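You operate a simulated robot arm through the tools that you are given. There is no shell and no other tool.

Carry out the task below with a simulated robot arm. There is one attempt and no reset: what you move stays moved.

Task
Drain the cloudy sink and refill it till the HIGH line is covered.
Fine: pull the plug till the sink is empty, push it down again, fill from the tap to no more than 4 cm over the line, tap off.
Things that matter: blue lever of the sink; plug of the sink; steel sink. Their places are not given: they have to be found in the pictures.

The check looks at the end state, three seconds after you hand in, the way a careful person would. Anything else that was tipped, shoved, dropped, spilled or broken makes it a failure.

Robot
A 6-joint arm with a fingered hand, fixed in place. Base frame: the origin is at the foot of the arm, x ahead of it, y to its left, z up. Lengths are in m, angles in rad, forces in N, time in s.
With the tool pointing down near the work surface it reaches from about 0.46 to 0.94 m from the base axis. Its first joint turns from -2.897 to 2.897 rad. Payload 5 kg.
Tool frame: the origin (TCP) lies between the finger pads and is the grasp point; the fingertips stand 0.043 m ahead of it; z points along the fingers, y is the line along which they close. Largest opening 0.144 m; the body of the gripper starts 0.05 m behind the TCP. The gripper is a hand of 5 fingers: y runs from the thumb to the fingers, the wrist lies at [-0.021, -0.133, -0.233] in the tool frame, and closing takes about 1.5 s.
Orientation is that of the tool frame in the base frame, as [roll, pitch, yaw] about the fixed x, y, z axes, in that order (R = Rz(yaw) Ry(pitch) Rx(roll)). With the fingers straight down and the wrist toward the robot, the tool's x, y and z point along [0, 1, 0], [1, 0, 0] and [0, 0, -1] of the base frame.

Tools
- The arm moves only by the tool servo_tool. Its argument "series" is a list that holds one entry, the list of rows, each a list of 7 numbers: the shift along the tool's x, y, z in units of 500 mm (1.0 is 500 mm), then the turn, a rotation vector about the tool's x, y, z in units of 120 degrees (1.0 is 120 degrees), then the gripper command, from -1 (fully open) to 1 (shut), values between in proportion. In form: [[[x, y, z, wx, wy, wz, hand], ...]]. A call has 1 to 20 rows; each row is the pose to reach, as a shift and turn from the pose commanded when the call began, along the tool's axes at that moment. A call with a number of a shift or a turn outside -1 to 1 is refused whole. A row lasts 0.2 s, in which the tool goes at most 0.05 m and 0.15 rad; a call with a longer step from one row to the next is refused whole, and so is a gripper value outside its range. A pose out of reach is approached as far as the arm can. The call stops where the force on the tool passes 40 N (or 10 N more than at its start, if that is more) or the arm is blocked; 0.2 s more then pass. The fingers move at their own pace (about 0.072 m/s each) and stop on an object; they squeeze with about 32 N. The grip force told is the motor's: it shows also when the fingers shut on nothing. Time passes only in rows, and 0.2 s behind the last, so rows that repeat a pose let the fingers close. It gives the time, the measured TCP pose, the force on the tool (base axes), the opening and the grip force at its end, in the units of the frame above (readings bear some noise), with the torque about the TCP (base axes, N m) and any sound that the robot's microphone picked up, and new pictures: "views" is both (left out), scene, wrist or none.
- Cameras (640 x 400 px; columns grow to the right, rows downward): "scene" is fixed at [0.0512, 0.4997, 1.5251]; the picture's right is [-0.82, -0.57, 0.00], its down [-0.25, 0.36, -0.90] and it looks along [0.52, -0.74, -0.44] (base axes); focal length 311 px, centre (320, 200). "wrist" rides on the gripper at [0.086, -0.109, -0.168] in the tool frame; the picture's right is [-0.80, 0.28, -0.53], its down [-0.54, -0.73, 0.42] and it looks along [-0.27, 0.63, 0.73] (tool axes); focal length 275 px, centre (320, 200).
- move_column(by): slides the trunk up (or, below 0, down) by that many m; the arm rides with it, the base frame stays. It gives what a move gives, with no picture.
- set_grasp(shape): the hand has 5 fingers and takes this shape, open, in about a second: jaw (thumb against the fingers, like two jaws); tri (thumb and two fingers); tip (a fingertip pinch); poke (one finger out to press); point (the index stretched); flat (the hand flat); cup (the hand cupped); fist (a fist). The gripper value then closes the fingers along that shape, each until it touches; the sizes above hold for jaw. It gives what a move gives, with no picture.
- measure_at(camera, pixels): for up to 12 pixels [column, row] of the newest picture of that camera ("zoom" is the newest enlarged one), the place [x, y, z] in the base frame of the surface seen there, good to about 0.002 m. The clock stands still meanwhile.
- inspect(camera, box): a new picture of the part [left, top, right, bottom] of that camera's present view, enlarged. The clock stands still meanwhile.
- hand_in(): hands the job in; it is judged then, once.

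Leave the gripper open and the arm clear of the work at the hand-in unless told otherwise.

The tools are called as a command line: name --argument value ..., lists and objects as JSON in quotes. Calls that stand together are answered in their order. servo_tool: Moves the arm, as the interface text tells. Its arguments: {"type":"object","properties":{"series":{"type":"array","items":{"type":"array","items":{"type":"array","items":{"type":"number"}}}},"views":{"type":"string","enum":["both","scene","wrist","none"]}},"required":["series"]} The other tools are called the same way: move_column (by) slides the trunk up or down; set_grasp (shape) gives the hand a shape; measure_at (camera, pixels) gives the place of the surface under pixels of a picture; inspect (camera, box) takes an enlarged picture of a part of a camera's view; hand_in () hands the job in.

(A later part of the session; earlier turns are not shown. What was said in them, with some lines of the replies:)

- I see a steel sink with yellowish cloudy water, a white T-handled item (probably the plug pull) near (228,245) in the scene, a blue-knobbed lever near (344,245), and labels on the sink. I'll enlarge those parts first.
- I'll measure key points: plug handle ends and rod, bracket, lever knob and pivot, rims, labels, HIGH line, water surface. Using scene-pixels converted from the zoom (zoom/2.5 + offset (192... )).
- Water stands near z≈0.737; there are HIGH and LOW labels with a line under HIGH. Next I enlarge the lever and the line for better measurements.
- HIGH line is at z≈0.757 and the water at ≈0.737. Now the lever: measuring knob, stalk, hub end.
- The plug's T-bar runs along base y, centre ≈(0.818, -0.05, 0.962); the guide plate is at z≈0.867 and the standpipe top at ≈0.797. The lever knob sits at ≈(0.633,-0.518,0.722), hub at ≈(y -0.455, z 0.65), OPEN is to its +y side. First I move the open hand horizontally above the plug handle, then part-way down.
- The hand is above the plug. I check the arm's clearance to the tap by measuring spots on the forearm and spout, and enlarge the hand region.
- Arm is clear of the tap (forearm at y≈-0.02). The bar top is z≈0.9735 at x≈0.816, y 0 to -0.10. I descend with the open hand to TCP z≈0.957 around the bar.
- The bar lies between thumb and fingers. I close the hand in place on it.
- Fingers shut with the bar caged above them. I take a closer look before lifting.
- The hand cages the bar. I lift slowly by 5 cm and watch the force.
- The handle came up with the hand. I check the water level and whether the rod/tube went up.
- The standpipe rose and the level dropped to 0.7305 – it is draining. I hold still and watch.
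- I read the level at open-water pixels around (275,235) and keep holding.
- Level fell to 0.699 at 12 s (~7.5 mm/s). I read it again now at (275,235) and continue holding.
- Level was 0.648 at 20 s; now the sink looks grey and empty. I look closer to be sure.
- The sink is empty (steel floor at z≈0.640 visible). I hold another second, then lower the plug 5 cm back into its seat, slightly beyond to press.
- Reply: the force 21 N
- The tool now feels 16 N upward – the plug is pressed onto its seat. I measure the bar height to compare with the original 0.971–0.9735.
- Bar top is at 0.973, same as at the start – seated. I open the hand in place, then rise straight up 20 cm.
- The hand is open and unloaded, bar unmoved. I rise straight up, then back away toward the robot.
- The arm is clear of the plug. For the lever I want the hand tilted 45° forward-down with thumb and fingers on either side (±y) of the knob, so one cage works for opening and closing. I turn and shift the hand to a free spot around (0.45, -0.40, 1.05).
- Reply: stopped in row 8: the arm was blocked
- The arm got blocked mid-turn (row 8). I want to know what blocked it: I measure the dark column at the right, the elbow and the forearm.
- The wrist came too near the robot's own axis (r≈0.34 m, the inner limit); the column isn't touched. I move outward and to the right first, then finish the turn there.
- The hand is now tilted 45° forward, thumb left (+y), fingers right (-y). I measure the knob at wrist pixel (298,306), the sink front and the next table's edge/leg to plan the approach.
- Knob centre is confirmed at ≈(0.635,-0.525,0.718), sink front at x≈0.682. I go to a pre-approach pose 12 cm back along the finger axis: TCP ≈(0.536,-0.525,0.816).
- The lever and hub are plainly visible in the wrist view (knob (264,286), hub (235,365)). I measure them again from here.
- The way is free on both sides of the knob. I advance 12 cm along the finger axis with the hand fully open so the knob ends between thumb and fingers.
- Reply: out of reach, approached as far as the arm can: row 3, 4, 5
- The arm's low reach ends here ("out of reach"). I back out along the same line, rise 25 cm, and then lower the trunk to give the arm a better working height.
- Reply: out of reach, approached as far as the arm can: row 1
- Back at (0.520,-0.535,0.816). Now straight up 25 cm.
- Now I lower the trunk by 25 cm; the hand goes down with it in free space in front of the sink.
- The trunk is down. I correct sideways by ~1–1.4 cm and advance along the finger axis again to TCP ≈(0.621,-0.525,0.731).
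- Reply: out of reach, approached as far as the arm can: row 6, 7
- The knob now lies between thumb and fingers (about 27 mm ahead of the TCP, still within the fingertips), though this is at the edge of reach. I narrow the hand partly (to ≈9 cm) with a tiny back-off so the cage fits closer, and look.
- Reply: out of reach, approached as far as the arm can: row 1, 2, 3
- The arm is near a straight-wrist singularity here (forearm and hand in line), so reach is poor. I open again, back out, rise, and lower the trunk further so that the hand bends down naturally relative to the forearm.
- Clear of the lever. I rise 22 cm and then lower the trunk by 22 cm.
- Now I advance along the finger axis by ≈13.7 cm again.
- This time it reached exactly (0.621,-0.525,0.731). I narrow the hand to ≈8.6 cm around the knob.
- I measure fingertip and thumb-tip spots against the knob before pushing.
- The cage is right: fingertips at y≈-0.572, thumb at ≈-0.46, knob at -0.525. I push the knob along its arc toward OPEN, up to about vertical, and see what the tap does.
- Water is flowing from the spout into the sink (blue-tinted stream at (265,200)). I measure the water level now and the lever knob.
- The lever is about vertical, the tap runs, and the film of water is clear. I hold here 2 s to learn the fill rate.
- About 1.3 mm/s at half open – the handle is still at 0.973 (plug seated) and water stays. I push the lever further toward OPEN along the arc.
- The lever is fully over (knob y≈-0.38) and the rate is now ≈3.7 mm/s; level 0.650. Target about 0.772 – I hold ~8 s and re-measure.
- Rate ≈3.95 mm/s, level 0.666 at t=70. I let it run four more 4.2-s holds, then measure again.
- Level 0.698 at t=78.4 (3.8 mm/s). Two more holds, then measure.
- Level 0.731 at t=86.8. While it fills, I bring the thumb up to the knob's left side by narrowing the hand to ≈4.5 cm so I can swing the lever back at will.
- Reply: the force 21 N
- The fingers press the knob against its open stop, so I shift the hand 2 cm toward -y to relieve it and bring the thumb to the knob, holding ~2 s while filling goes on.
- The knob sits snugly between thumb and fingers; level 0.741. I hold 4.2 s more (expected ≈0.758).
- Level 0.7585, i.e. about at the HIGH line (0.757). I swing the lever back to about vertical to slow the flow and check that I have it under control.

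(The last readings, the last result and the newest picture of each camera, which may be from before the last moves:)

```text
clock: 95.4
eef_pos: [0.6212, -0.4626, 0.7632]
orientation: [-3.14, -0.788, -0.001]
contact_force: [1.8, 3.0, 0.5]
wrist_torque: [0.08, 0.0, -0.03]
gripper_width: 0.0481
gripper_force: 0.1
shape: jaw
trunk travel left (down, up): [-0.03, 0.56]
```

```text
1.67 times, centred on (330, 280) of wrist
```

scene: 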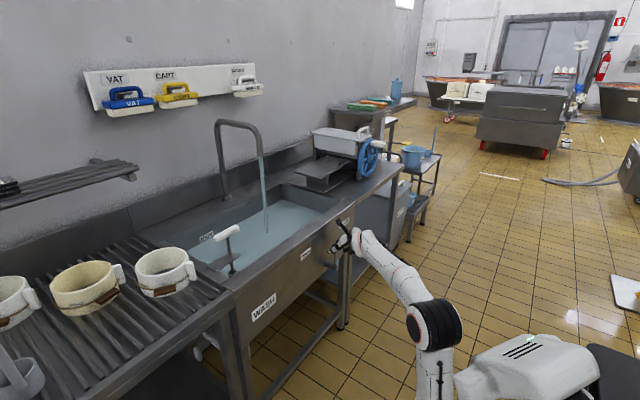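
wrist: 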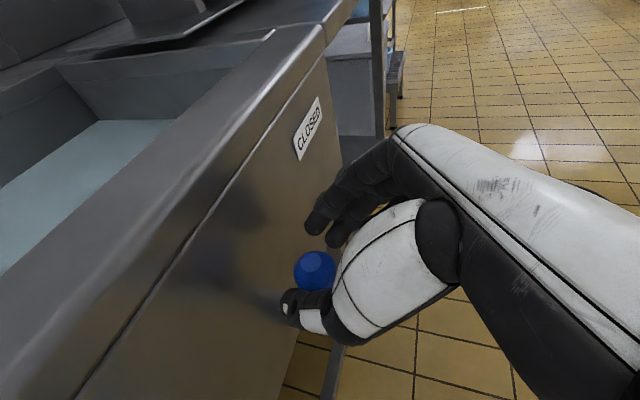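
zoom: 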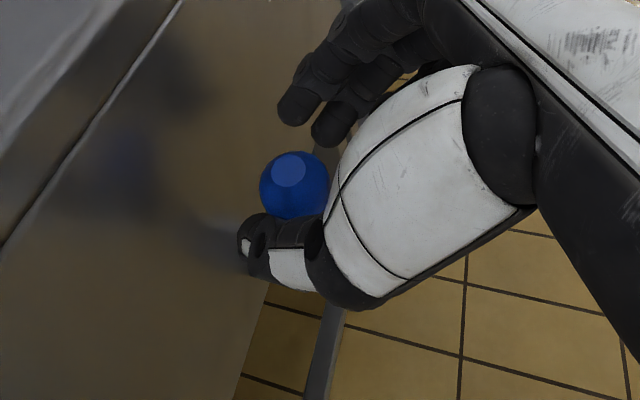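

The lever follows the thumb; level 0.7626. I let it run ~4 s at the slower rate for a comfortable margin over the line.

servo_tool --series '[[[0, 0, 0, 0, 0, 0, 0.35], [0, 0, 0, 0, 0, 0, 0.35], [0, 0, 0, 0, 0, 0, 0.35], [0, 0, 0, 0, 0, 0, 0.35], [0, 0, 0, 0, 0, 0, 0.35], [0, 0, 0, 0, 0, 0, 0.35], [0, 0, 0, 0, 0, 0, 0.35], [0, 0, 0, 0, 0, 0, 0.35], [0, 0, 0, 0, 0, 0, 0.35], [0, 0, 0, 0, 0, 0, 0.35], [0, 0, 0, 0, 0, 0, 0.35], [0, 0, 0, 0, 0, 0, 0.35], [0, 0, 0, 0, 0, 0, 0.35], [0, 0, 0, 0, 0, 0, 0.35], [0, 0, 0, 0, 0, 0, 0.35], [0, 0, 0, 0, 0, 0, 0.35]]]' --views "scene"

measure_at --camera "scene" --pixels '[[250, 250], [285, 230], [240, 258], [225, 232]]'

inspect --camera "scene" --box '[180, 180, 340, 280]'

```text
clock: 98.8
eef_pos: [0.6227, -0.4642, 0.7629]
orientation: [3.141, -0.79, -0.002]
contact_force: [1.4, 1.1, 0.3]
wrist_torque: [0.05, -0.01, -0.03]
gripper_width: 0.0471
gripper_force: 0.0
shape: jaw
trunk travel left (down, up): [-0.03, 0.56]
```

scene: 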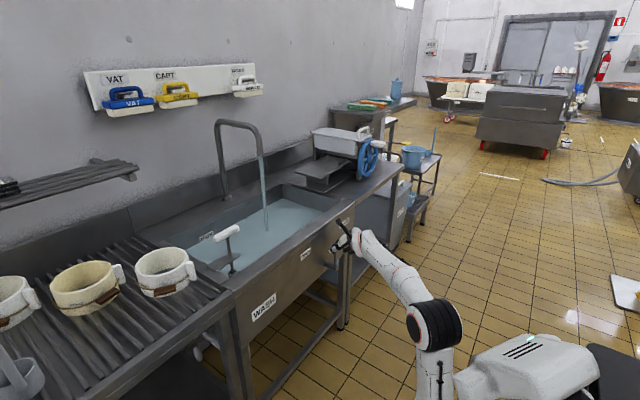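

```text
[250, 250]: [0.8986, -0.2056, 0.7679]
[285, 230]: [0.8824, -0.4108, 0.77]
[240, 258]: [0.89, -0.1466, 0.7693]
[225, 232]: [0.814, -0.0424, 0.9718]
```

```text
4.00 times, centred on (260, 230) of scene
```

zoom: 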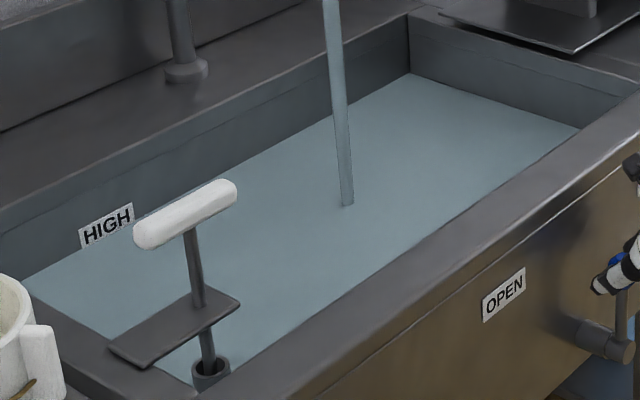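

The HIGH line is covered, level ≈0.769. I now swing the lever all the way to CLOSED along the arc, pressing slightly at its end stop.

servo_tool --series '[[[-0.0021, 0.026, 0.0021, 0, 0, 0, 0.35], [-0.0042, 0.052, 0.0042, 0, 0, 0, 0.35], [-0.0115, 0.076, 0.0115, 0, 0, 0, 0.35], [-0.0198, 0.101, 0.0198, 0, 0, 0, 0.35], [-0.0295, 0.124, 0.0294, 0, 0, 0, 0.35], [-0.0396, 0.144, 0.0395, 0, 0, 0, 0.35], [-0.045, 0.155, 0.045, 0, 0, 0, 0.35], [-0.0496, 0.165, 0.0494, 0, 0, 0, 0.35]]]' --views "both"

measure_at --camera "scene" --pixels '[[250, 250], [285, 230], [240, 258], [225, 232]]'

inspect --camera "wrist" --box '[220, 160, 440, 400]'

inspect --camera "scene" --box '[200, 110, 360, 280]'

```text
clock: 100.6
eef_pos: [0.6229, -0.5442, 0.729]
orientation: [-3.141, -0.787, 0.0]
contact_force: [0.1, 9.7, 6.7]
wrist_torque: [0.4, -0.13, 0.17]
gripper_width: 0.0526
gripper_force: 0.0
shape: jaw
trunk travel left (down, up): [-0.03, 0.56]
```

scene: 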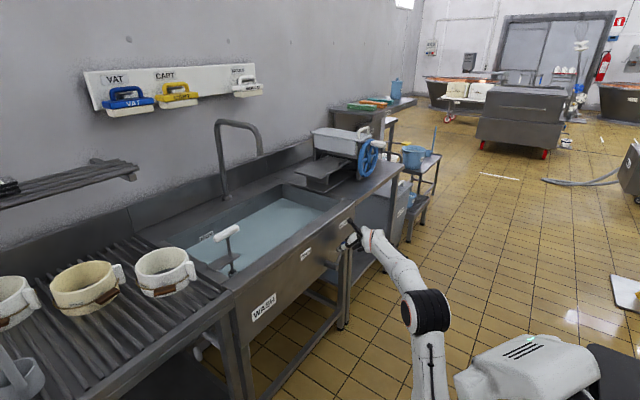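
wrist: 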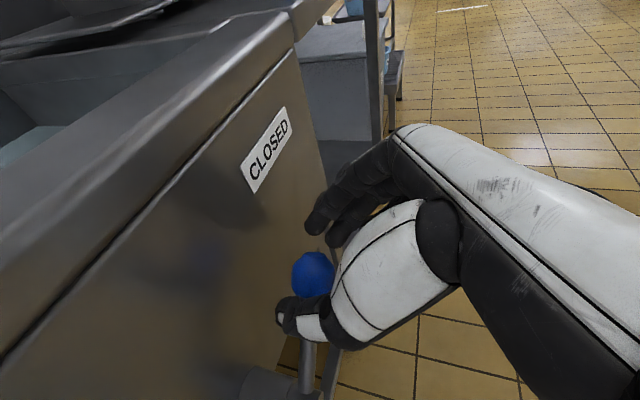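

```text
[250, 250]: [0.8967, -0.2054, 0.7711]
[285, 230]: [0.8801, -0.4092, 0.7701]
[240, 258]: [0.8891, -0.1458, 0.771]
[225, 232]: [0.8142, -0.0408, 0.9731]
```

```text
1.67 times, centred on (330, 280) of wrist
```

zoom: 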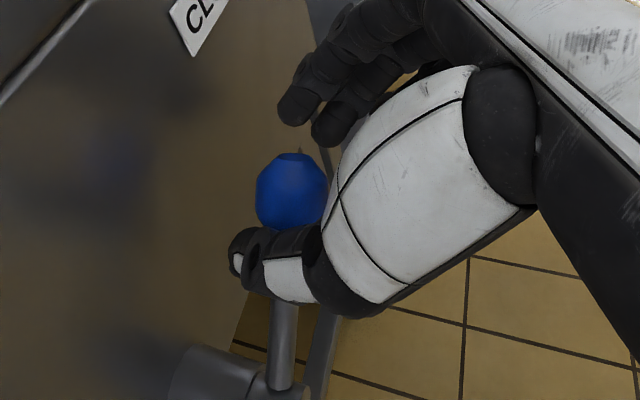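

```text
2.35 times, centred on (280, 195) of scene
```

zoom: 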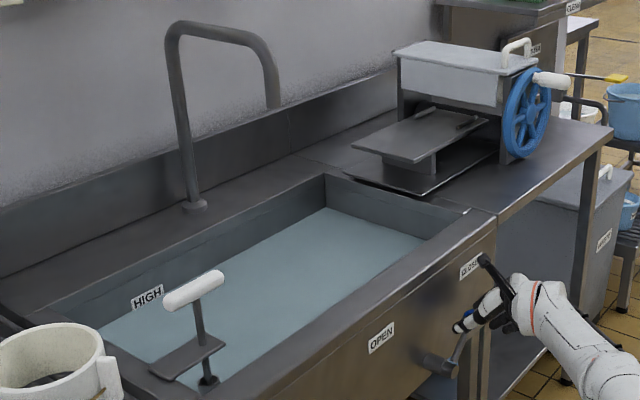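

The stream has stopped; level ≈0.771 and the lever is at its CLOSED stop (10 N). I open the hand around the knob, centring it, so as not to drag the lever.

servo_tool --series '[[[0, -0.008, 0, 0, 0, 0, 0.1], [0, -0.016, 0, 0, 0, 0, -0.3], [0, -0.024, 0, 0, 0, 0, -0.7], [0, -0.032, 0, 0, 0, 0, -1], [0, -0.032, 0, 0, 0, 0, -1], [0, -0.032, 0, 0, 0, 0, -1], [0, -0.032, 0, 0, 0, 0, -1], [0, -0.032, 0, 0, 0, 0, -1]]]' --views "both"

inspect --camera "wrist" --box '[220, 160, 440, 400]'

```text
clock: 102.4
eef_pos: [0.6195, -0.5299, 0.7268]
orientation: [3.139, -0.787, 0.001]
contact_force: [-0.3, -0.3, 0.3]
wrist_torque: [0.02, 0.0, 0.01]
gripper_width: 0.1433
gripper_force: 0.0
shape: jaw
trunk travel left (down, up): [-0.03, 0.56]
```

scene: 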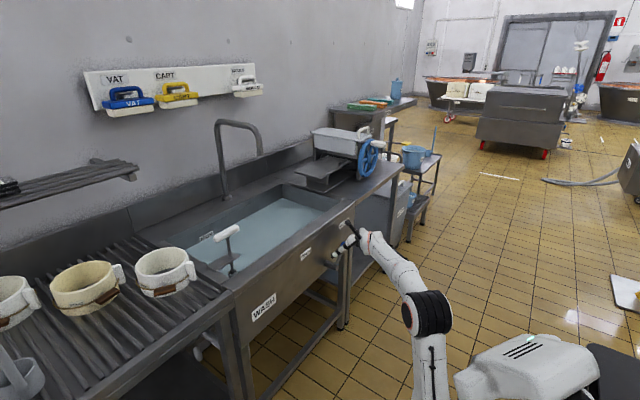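
wrist: 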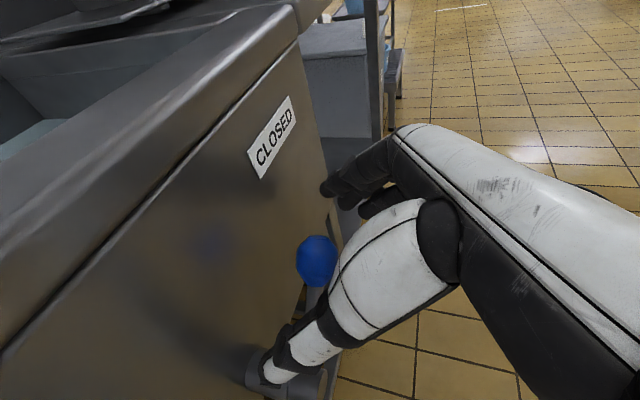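

```text
1.67 times, centred on (330, 280) of wrist
```

zoom: 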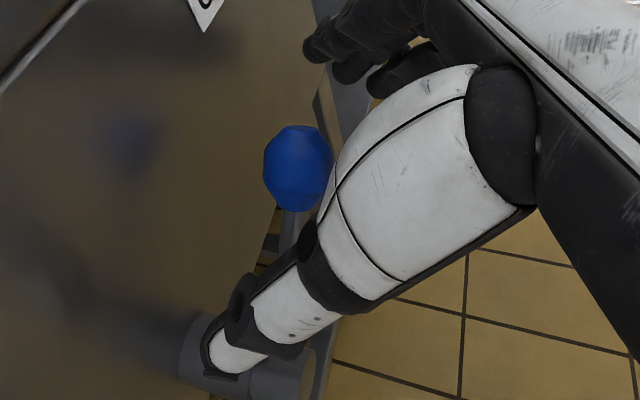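

The hand is open with no contact (forces ≈0). I back out along the finger axis 14 cm, then rise.

servo_tool --series '[[[0, 0, -0.05, 0, 0, 0, -1], [0, 0, -0.1, 0, 0, 0, -1], [0, 0, -0.16, 0, 0, 0, -1], [0, 0, -0.22, 0, 0, 0, -1], [0, 0, -0.28, 0, 0, 0, -1], [0.06, 0, -0.34, 0, 0, 0, -1], [0.12, 0, -0.4, 0, 0, 0, -1], [0.18, 0, -0.46, 0, 0, 0, -1], [0.18, 0, -0.46, 0, 0, 0, -1]]]' --views "both"

measure_at --camera "scene" --pixels '[[250, 250], [285, 230], [240, 258], [225, 232], [344, 245]]'

inspect --camera "scene" --box '[170, 110, 380, 290]'

```text
clock: 104.4
eef_pos: [0.5222, -0.5316, 0.9539]
orientation: [3.141, -0.787, -0.002]
contact_force: [-0.1, -0.7, 0.1]
wrist_torque: [-0.01, 0.01, -0.04]
gripper_width: 0.1436
gripper_force: 0.1
shape: jaw
trunk travel left (down, up): [-0.03, 0.56]
```

scene: 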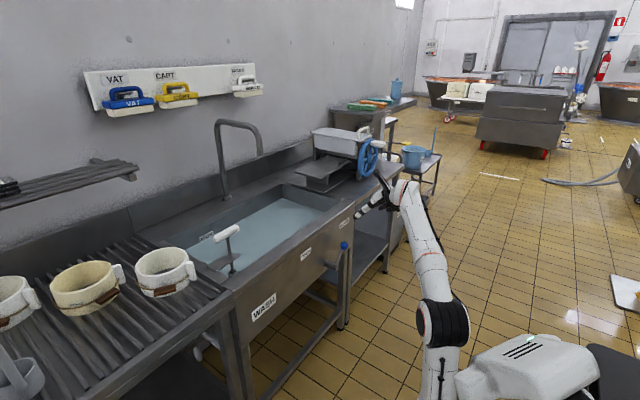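
wrist: 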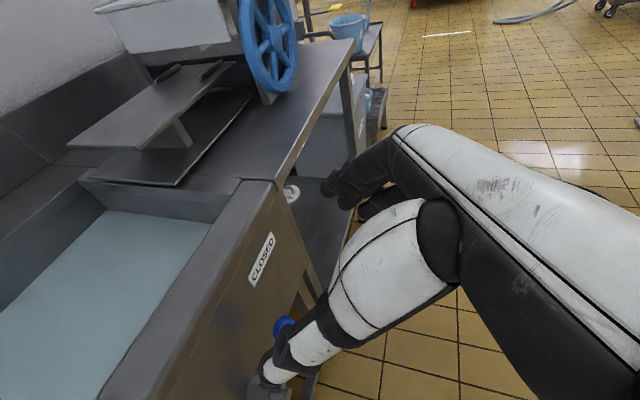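

```text
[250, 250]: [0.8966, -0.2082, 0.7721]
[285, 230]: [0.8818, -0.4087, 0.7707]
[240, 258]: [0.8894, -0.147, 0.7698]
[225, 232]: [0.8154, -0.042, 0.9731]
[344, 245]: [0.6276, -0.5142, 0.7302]
```

```text
2.22 times, centred on (275, 200) of scene
```

zoom: 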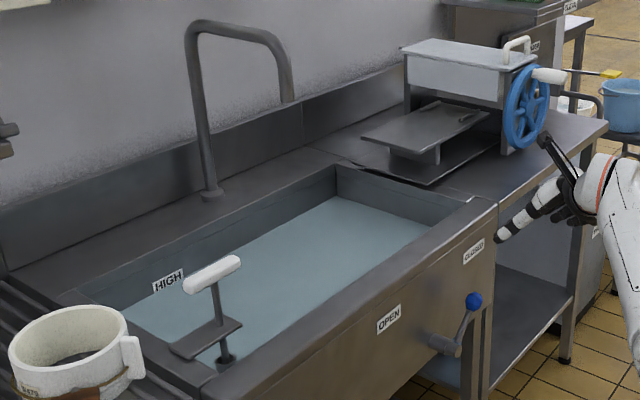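

The knob is back at its original closed spot (0.628,-0.514,0.730), the stream is off, and the level is 0.771. I wait 3 s and re-measure to be sure nothing leaks or drips.

servo_tool --series '[[[0, 0, -0.04, 0, 0, 0, -1], [0, 0, -0.08, 0, 0, 0, -1], [0, 0, -0.08, 0, 0, 0, -1], [0, 0, -0.08, 0, 0, 0, -1], [0, 0, -0.08, 0, 0, 0, -1], [0, 0, -0.08, 0, 0, 0, -1], [0, 0, -0.08, 0, 0, 0, -1], [0, 0, -0.08, 0, 0, 0, -1], [0, 0, -0.08, 0, 0, 0, -1], [0, 0, -0.08, 0, 0, 0, -1], [0, 0, -0.08, 0, 0, 0, -1], [0, 0, -0.08, 0, 0, 0, -1], [0, 0, -0.08, 0, 0, 0, -1], [0, 0, -0.08, 0, 0, 0, -1], [0, 0, -0.08, 0, 0, 0, -1], [0, 0, -0.08, 0, 0, 0, -1]]]' --views "scene"

measure_at --camera "scene" --pixels '[[250, 250], [285, 230], [240, 258], [225, 232], [344, 245], [207, 236]]'

inspect --camera "scene" --box '[190, 210, 270, 290]'

```text
clock: 107.8
eef_pos: [0.4934, -0.5295, 0.9815]
orientation: [-3.14, -0.786, -0.001]
contact_force: [-0.1, 0.7, -0.2]
wrist_torque: [-0.01, -0.01, -0.05]
gripper_width: 0.1436
gripper_force: 0.0
shape: jaw
trunk travel left (down, up): [-0.03, 0.56]
```

scene: 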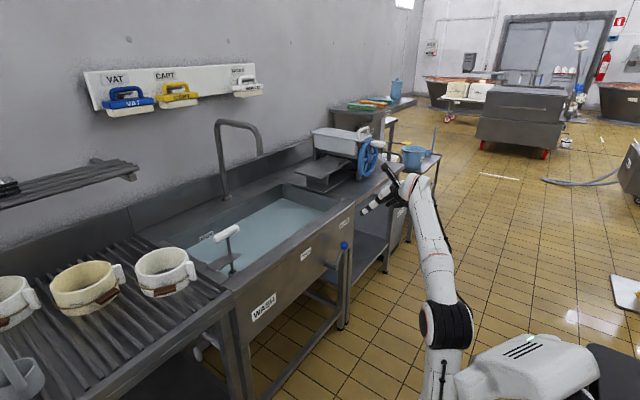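

```text
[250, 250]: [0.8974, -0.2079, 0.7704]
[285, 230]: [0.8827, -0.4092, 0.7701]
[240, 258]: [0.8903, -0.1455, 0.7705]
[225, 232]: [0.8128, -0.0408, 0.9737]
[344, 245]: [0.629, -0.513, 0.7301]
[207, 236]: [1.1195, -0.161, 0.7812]
```

```text
5.00 times, centred on (230, 250) of scene
```

zoom: 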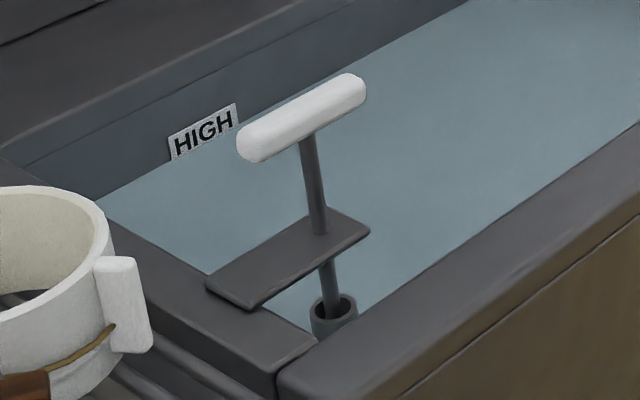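

The water holds steady at ≈0.7704, about 1.3 cm over the HIGH line (0.757), so the line is covered. The plug is seated at its original height and the lever is at CLOSED with no stream. Nothing else has moved, and the open hand is clear. I hand in.

hand_in

```text
The job is handed in.
```

I drained the cloudy sink, refilled it with clear water over the HIGH line, and handed the job in. No verdict from the check has come back yet.

- **Drain:** I held the plug up until the steel floor of the sink showed, then pushed it down again. Its handle is back at the height it started from.
- **Refill:** The water settled about 1.3 cm over the HIGH line, inside the 4 cm limit. It held steady over the last three seconds I watched.
- **Tap:** The blue lever is back at its CLOSED position and the stream has stopped.
- **Arm:** The hand is open and clear of the sink. I saw nothing else moved or spilled. I lowered the trunk 47 cm to reach the lever and left it there.
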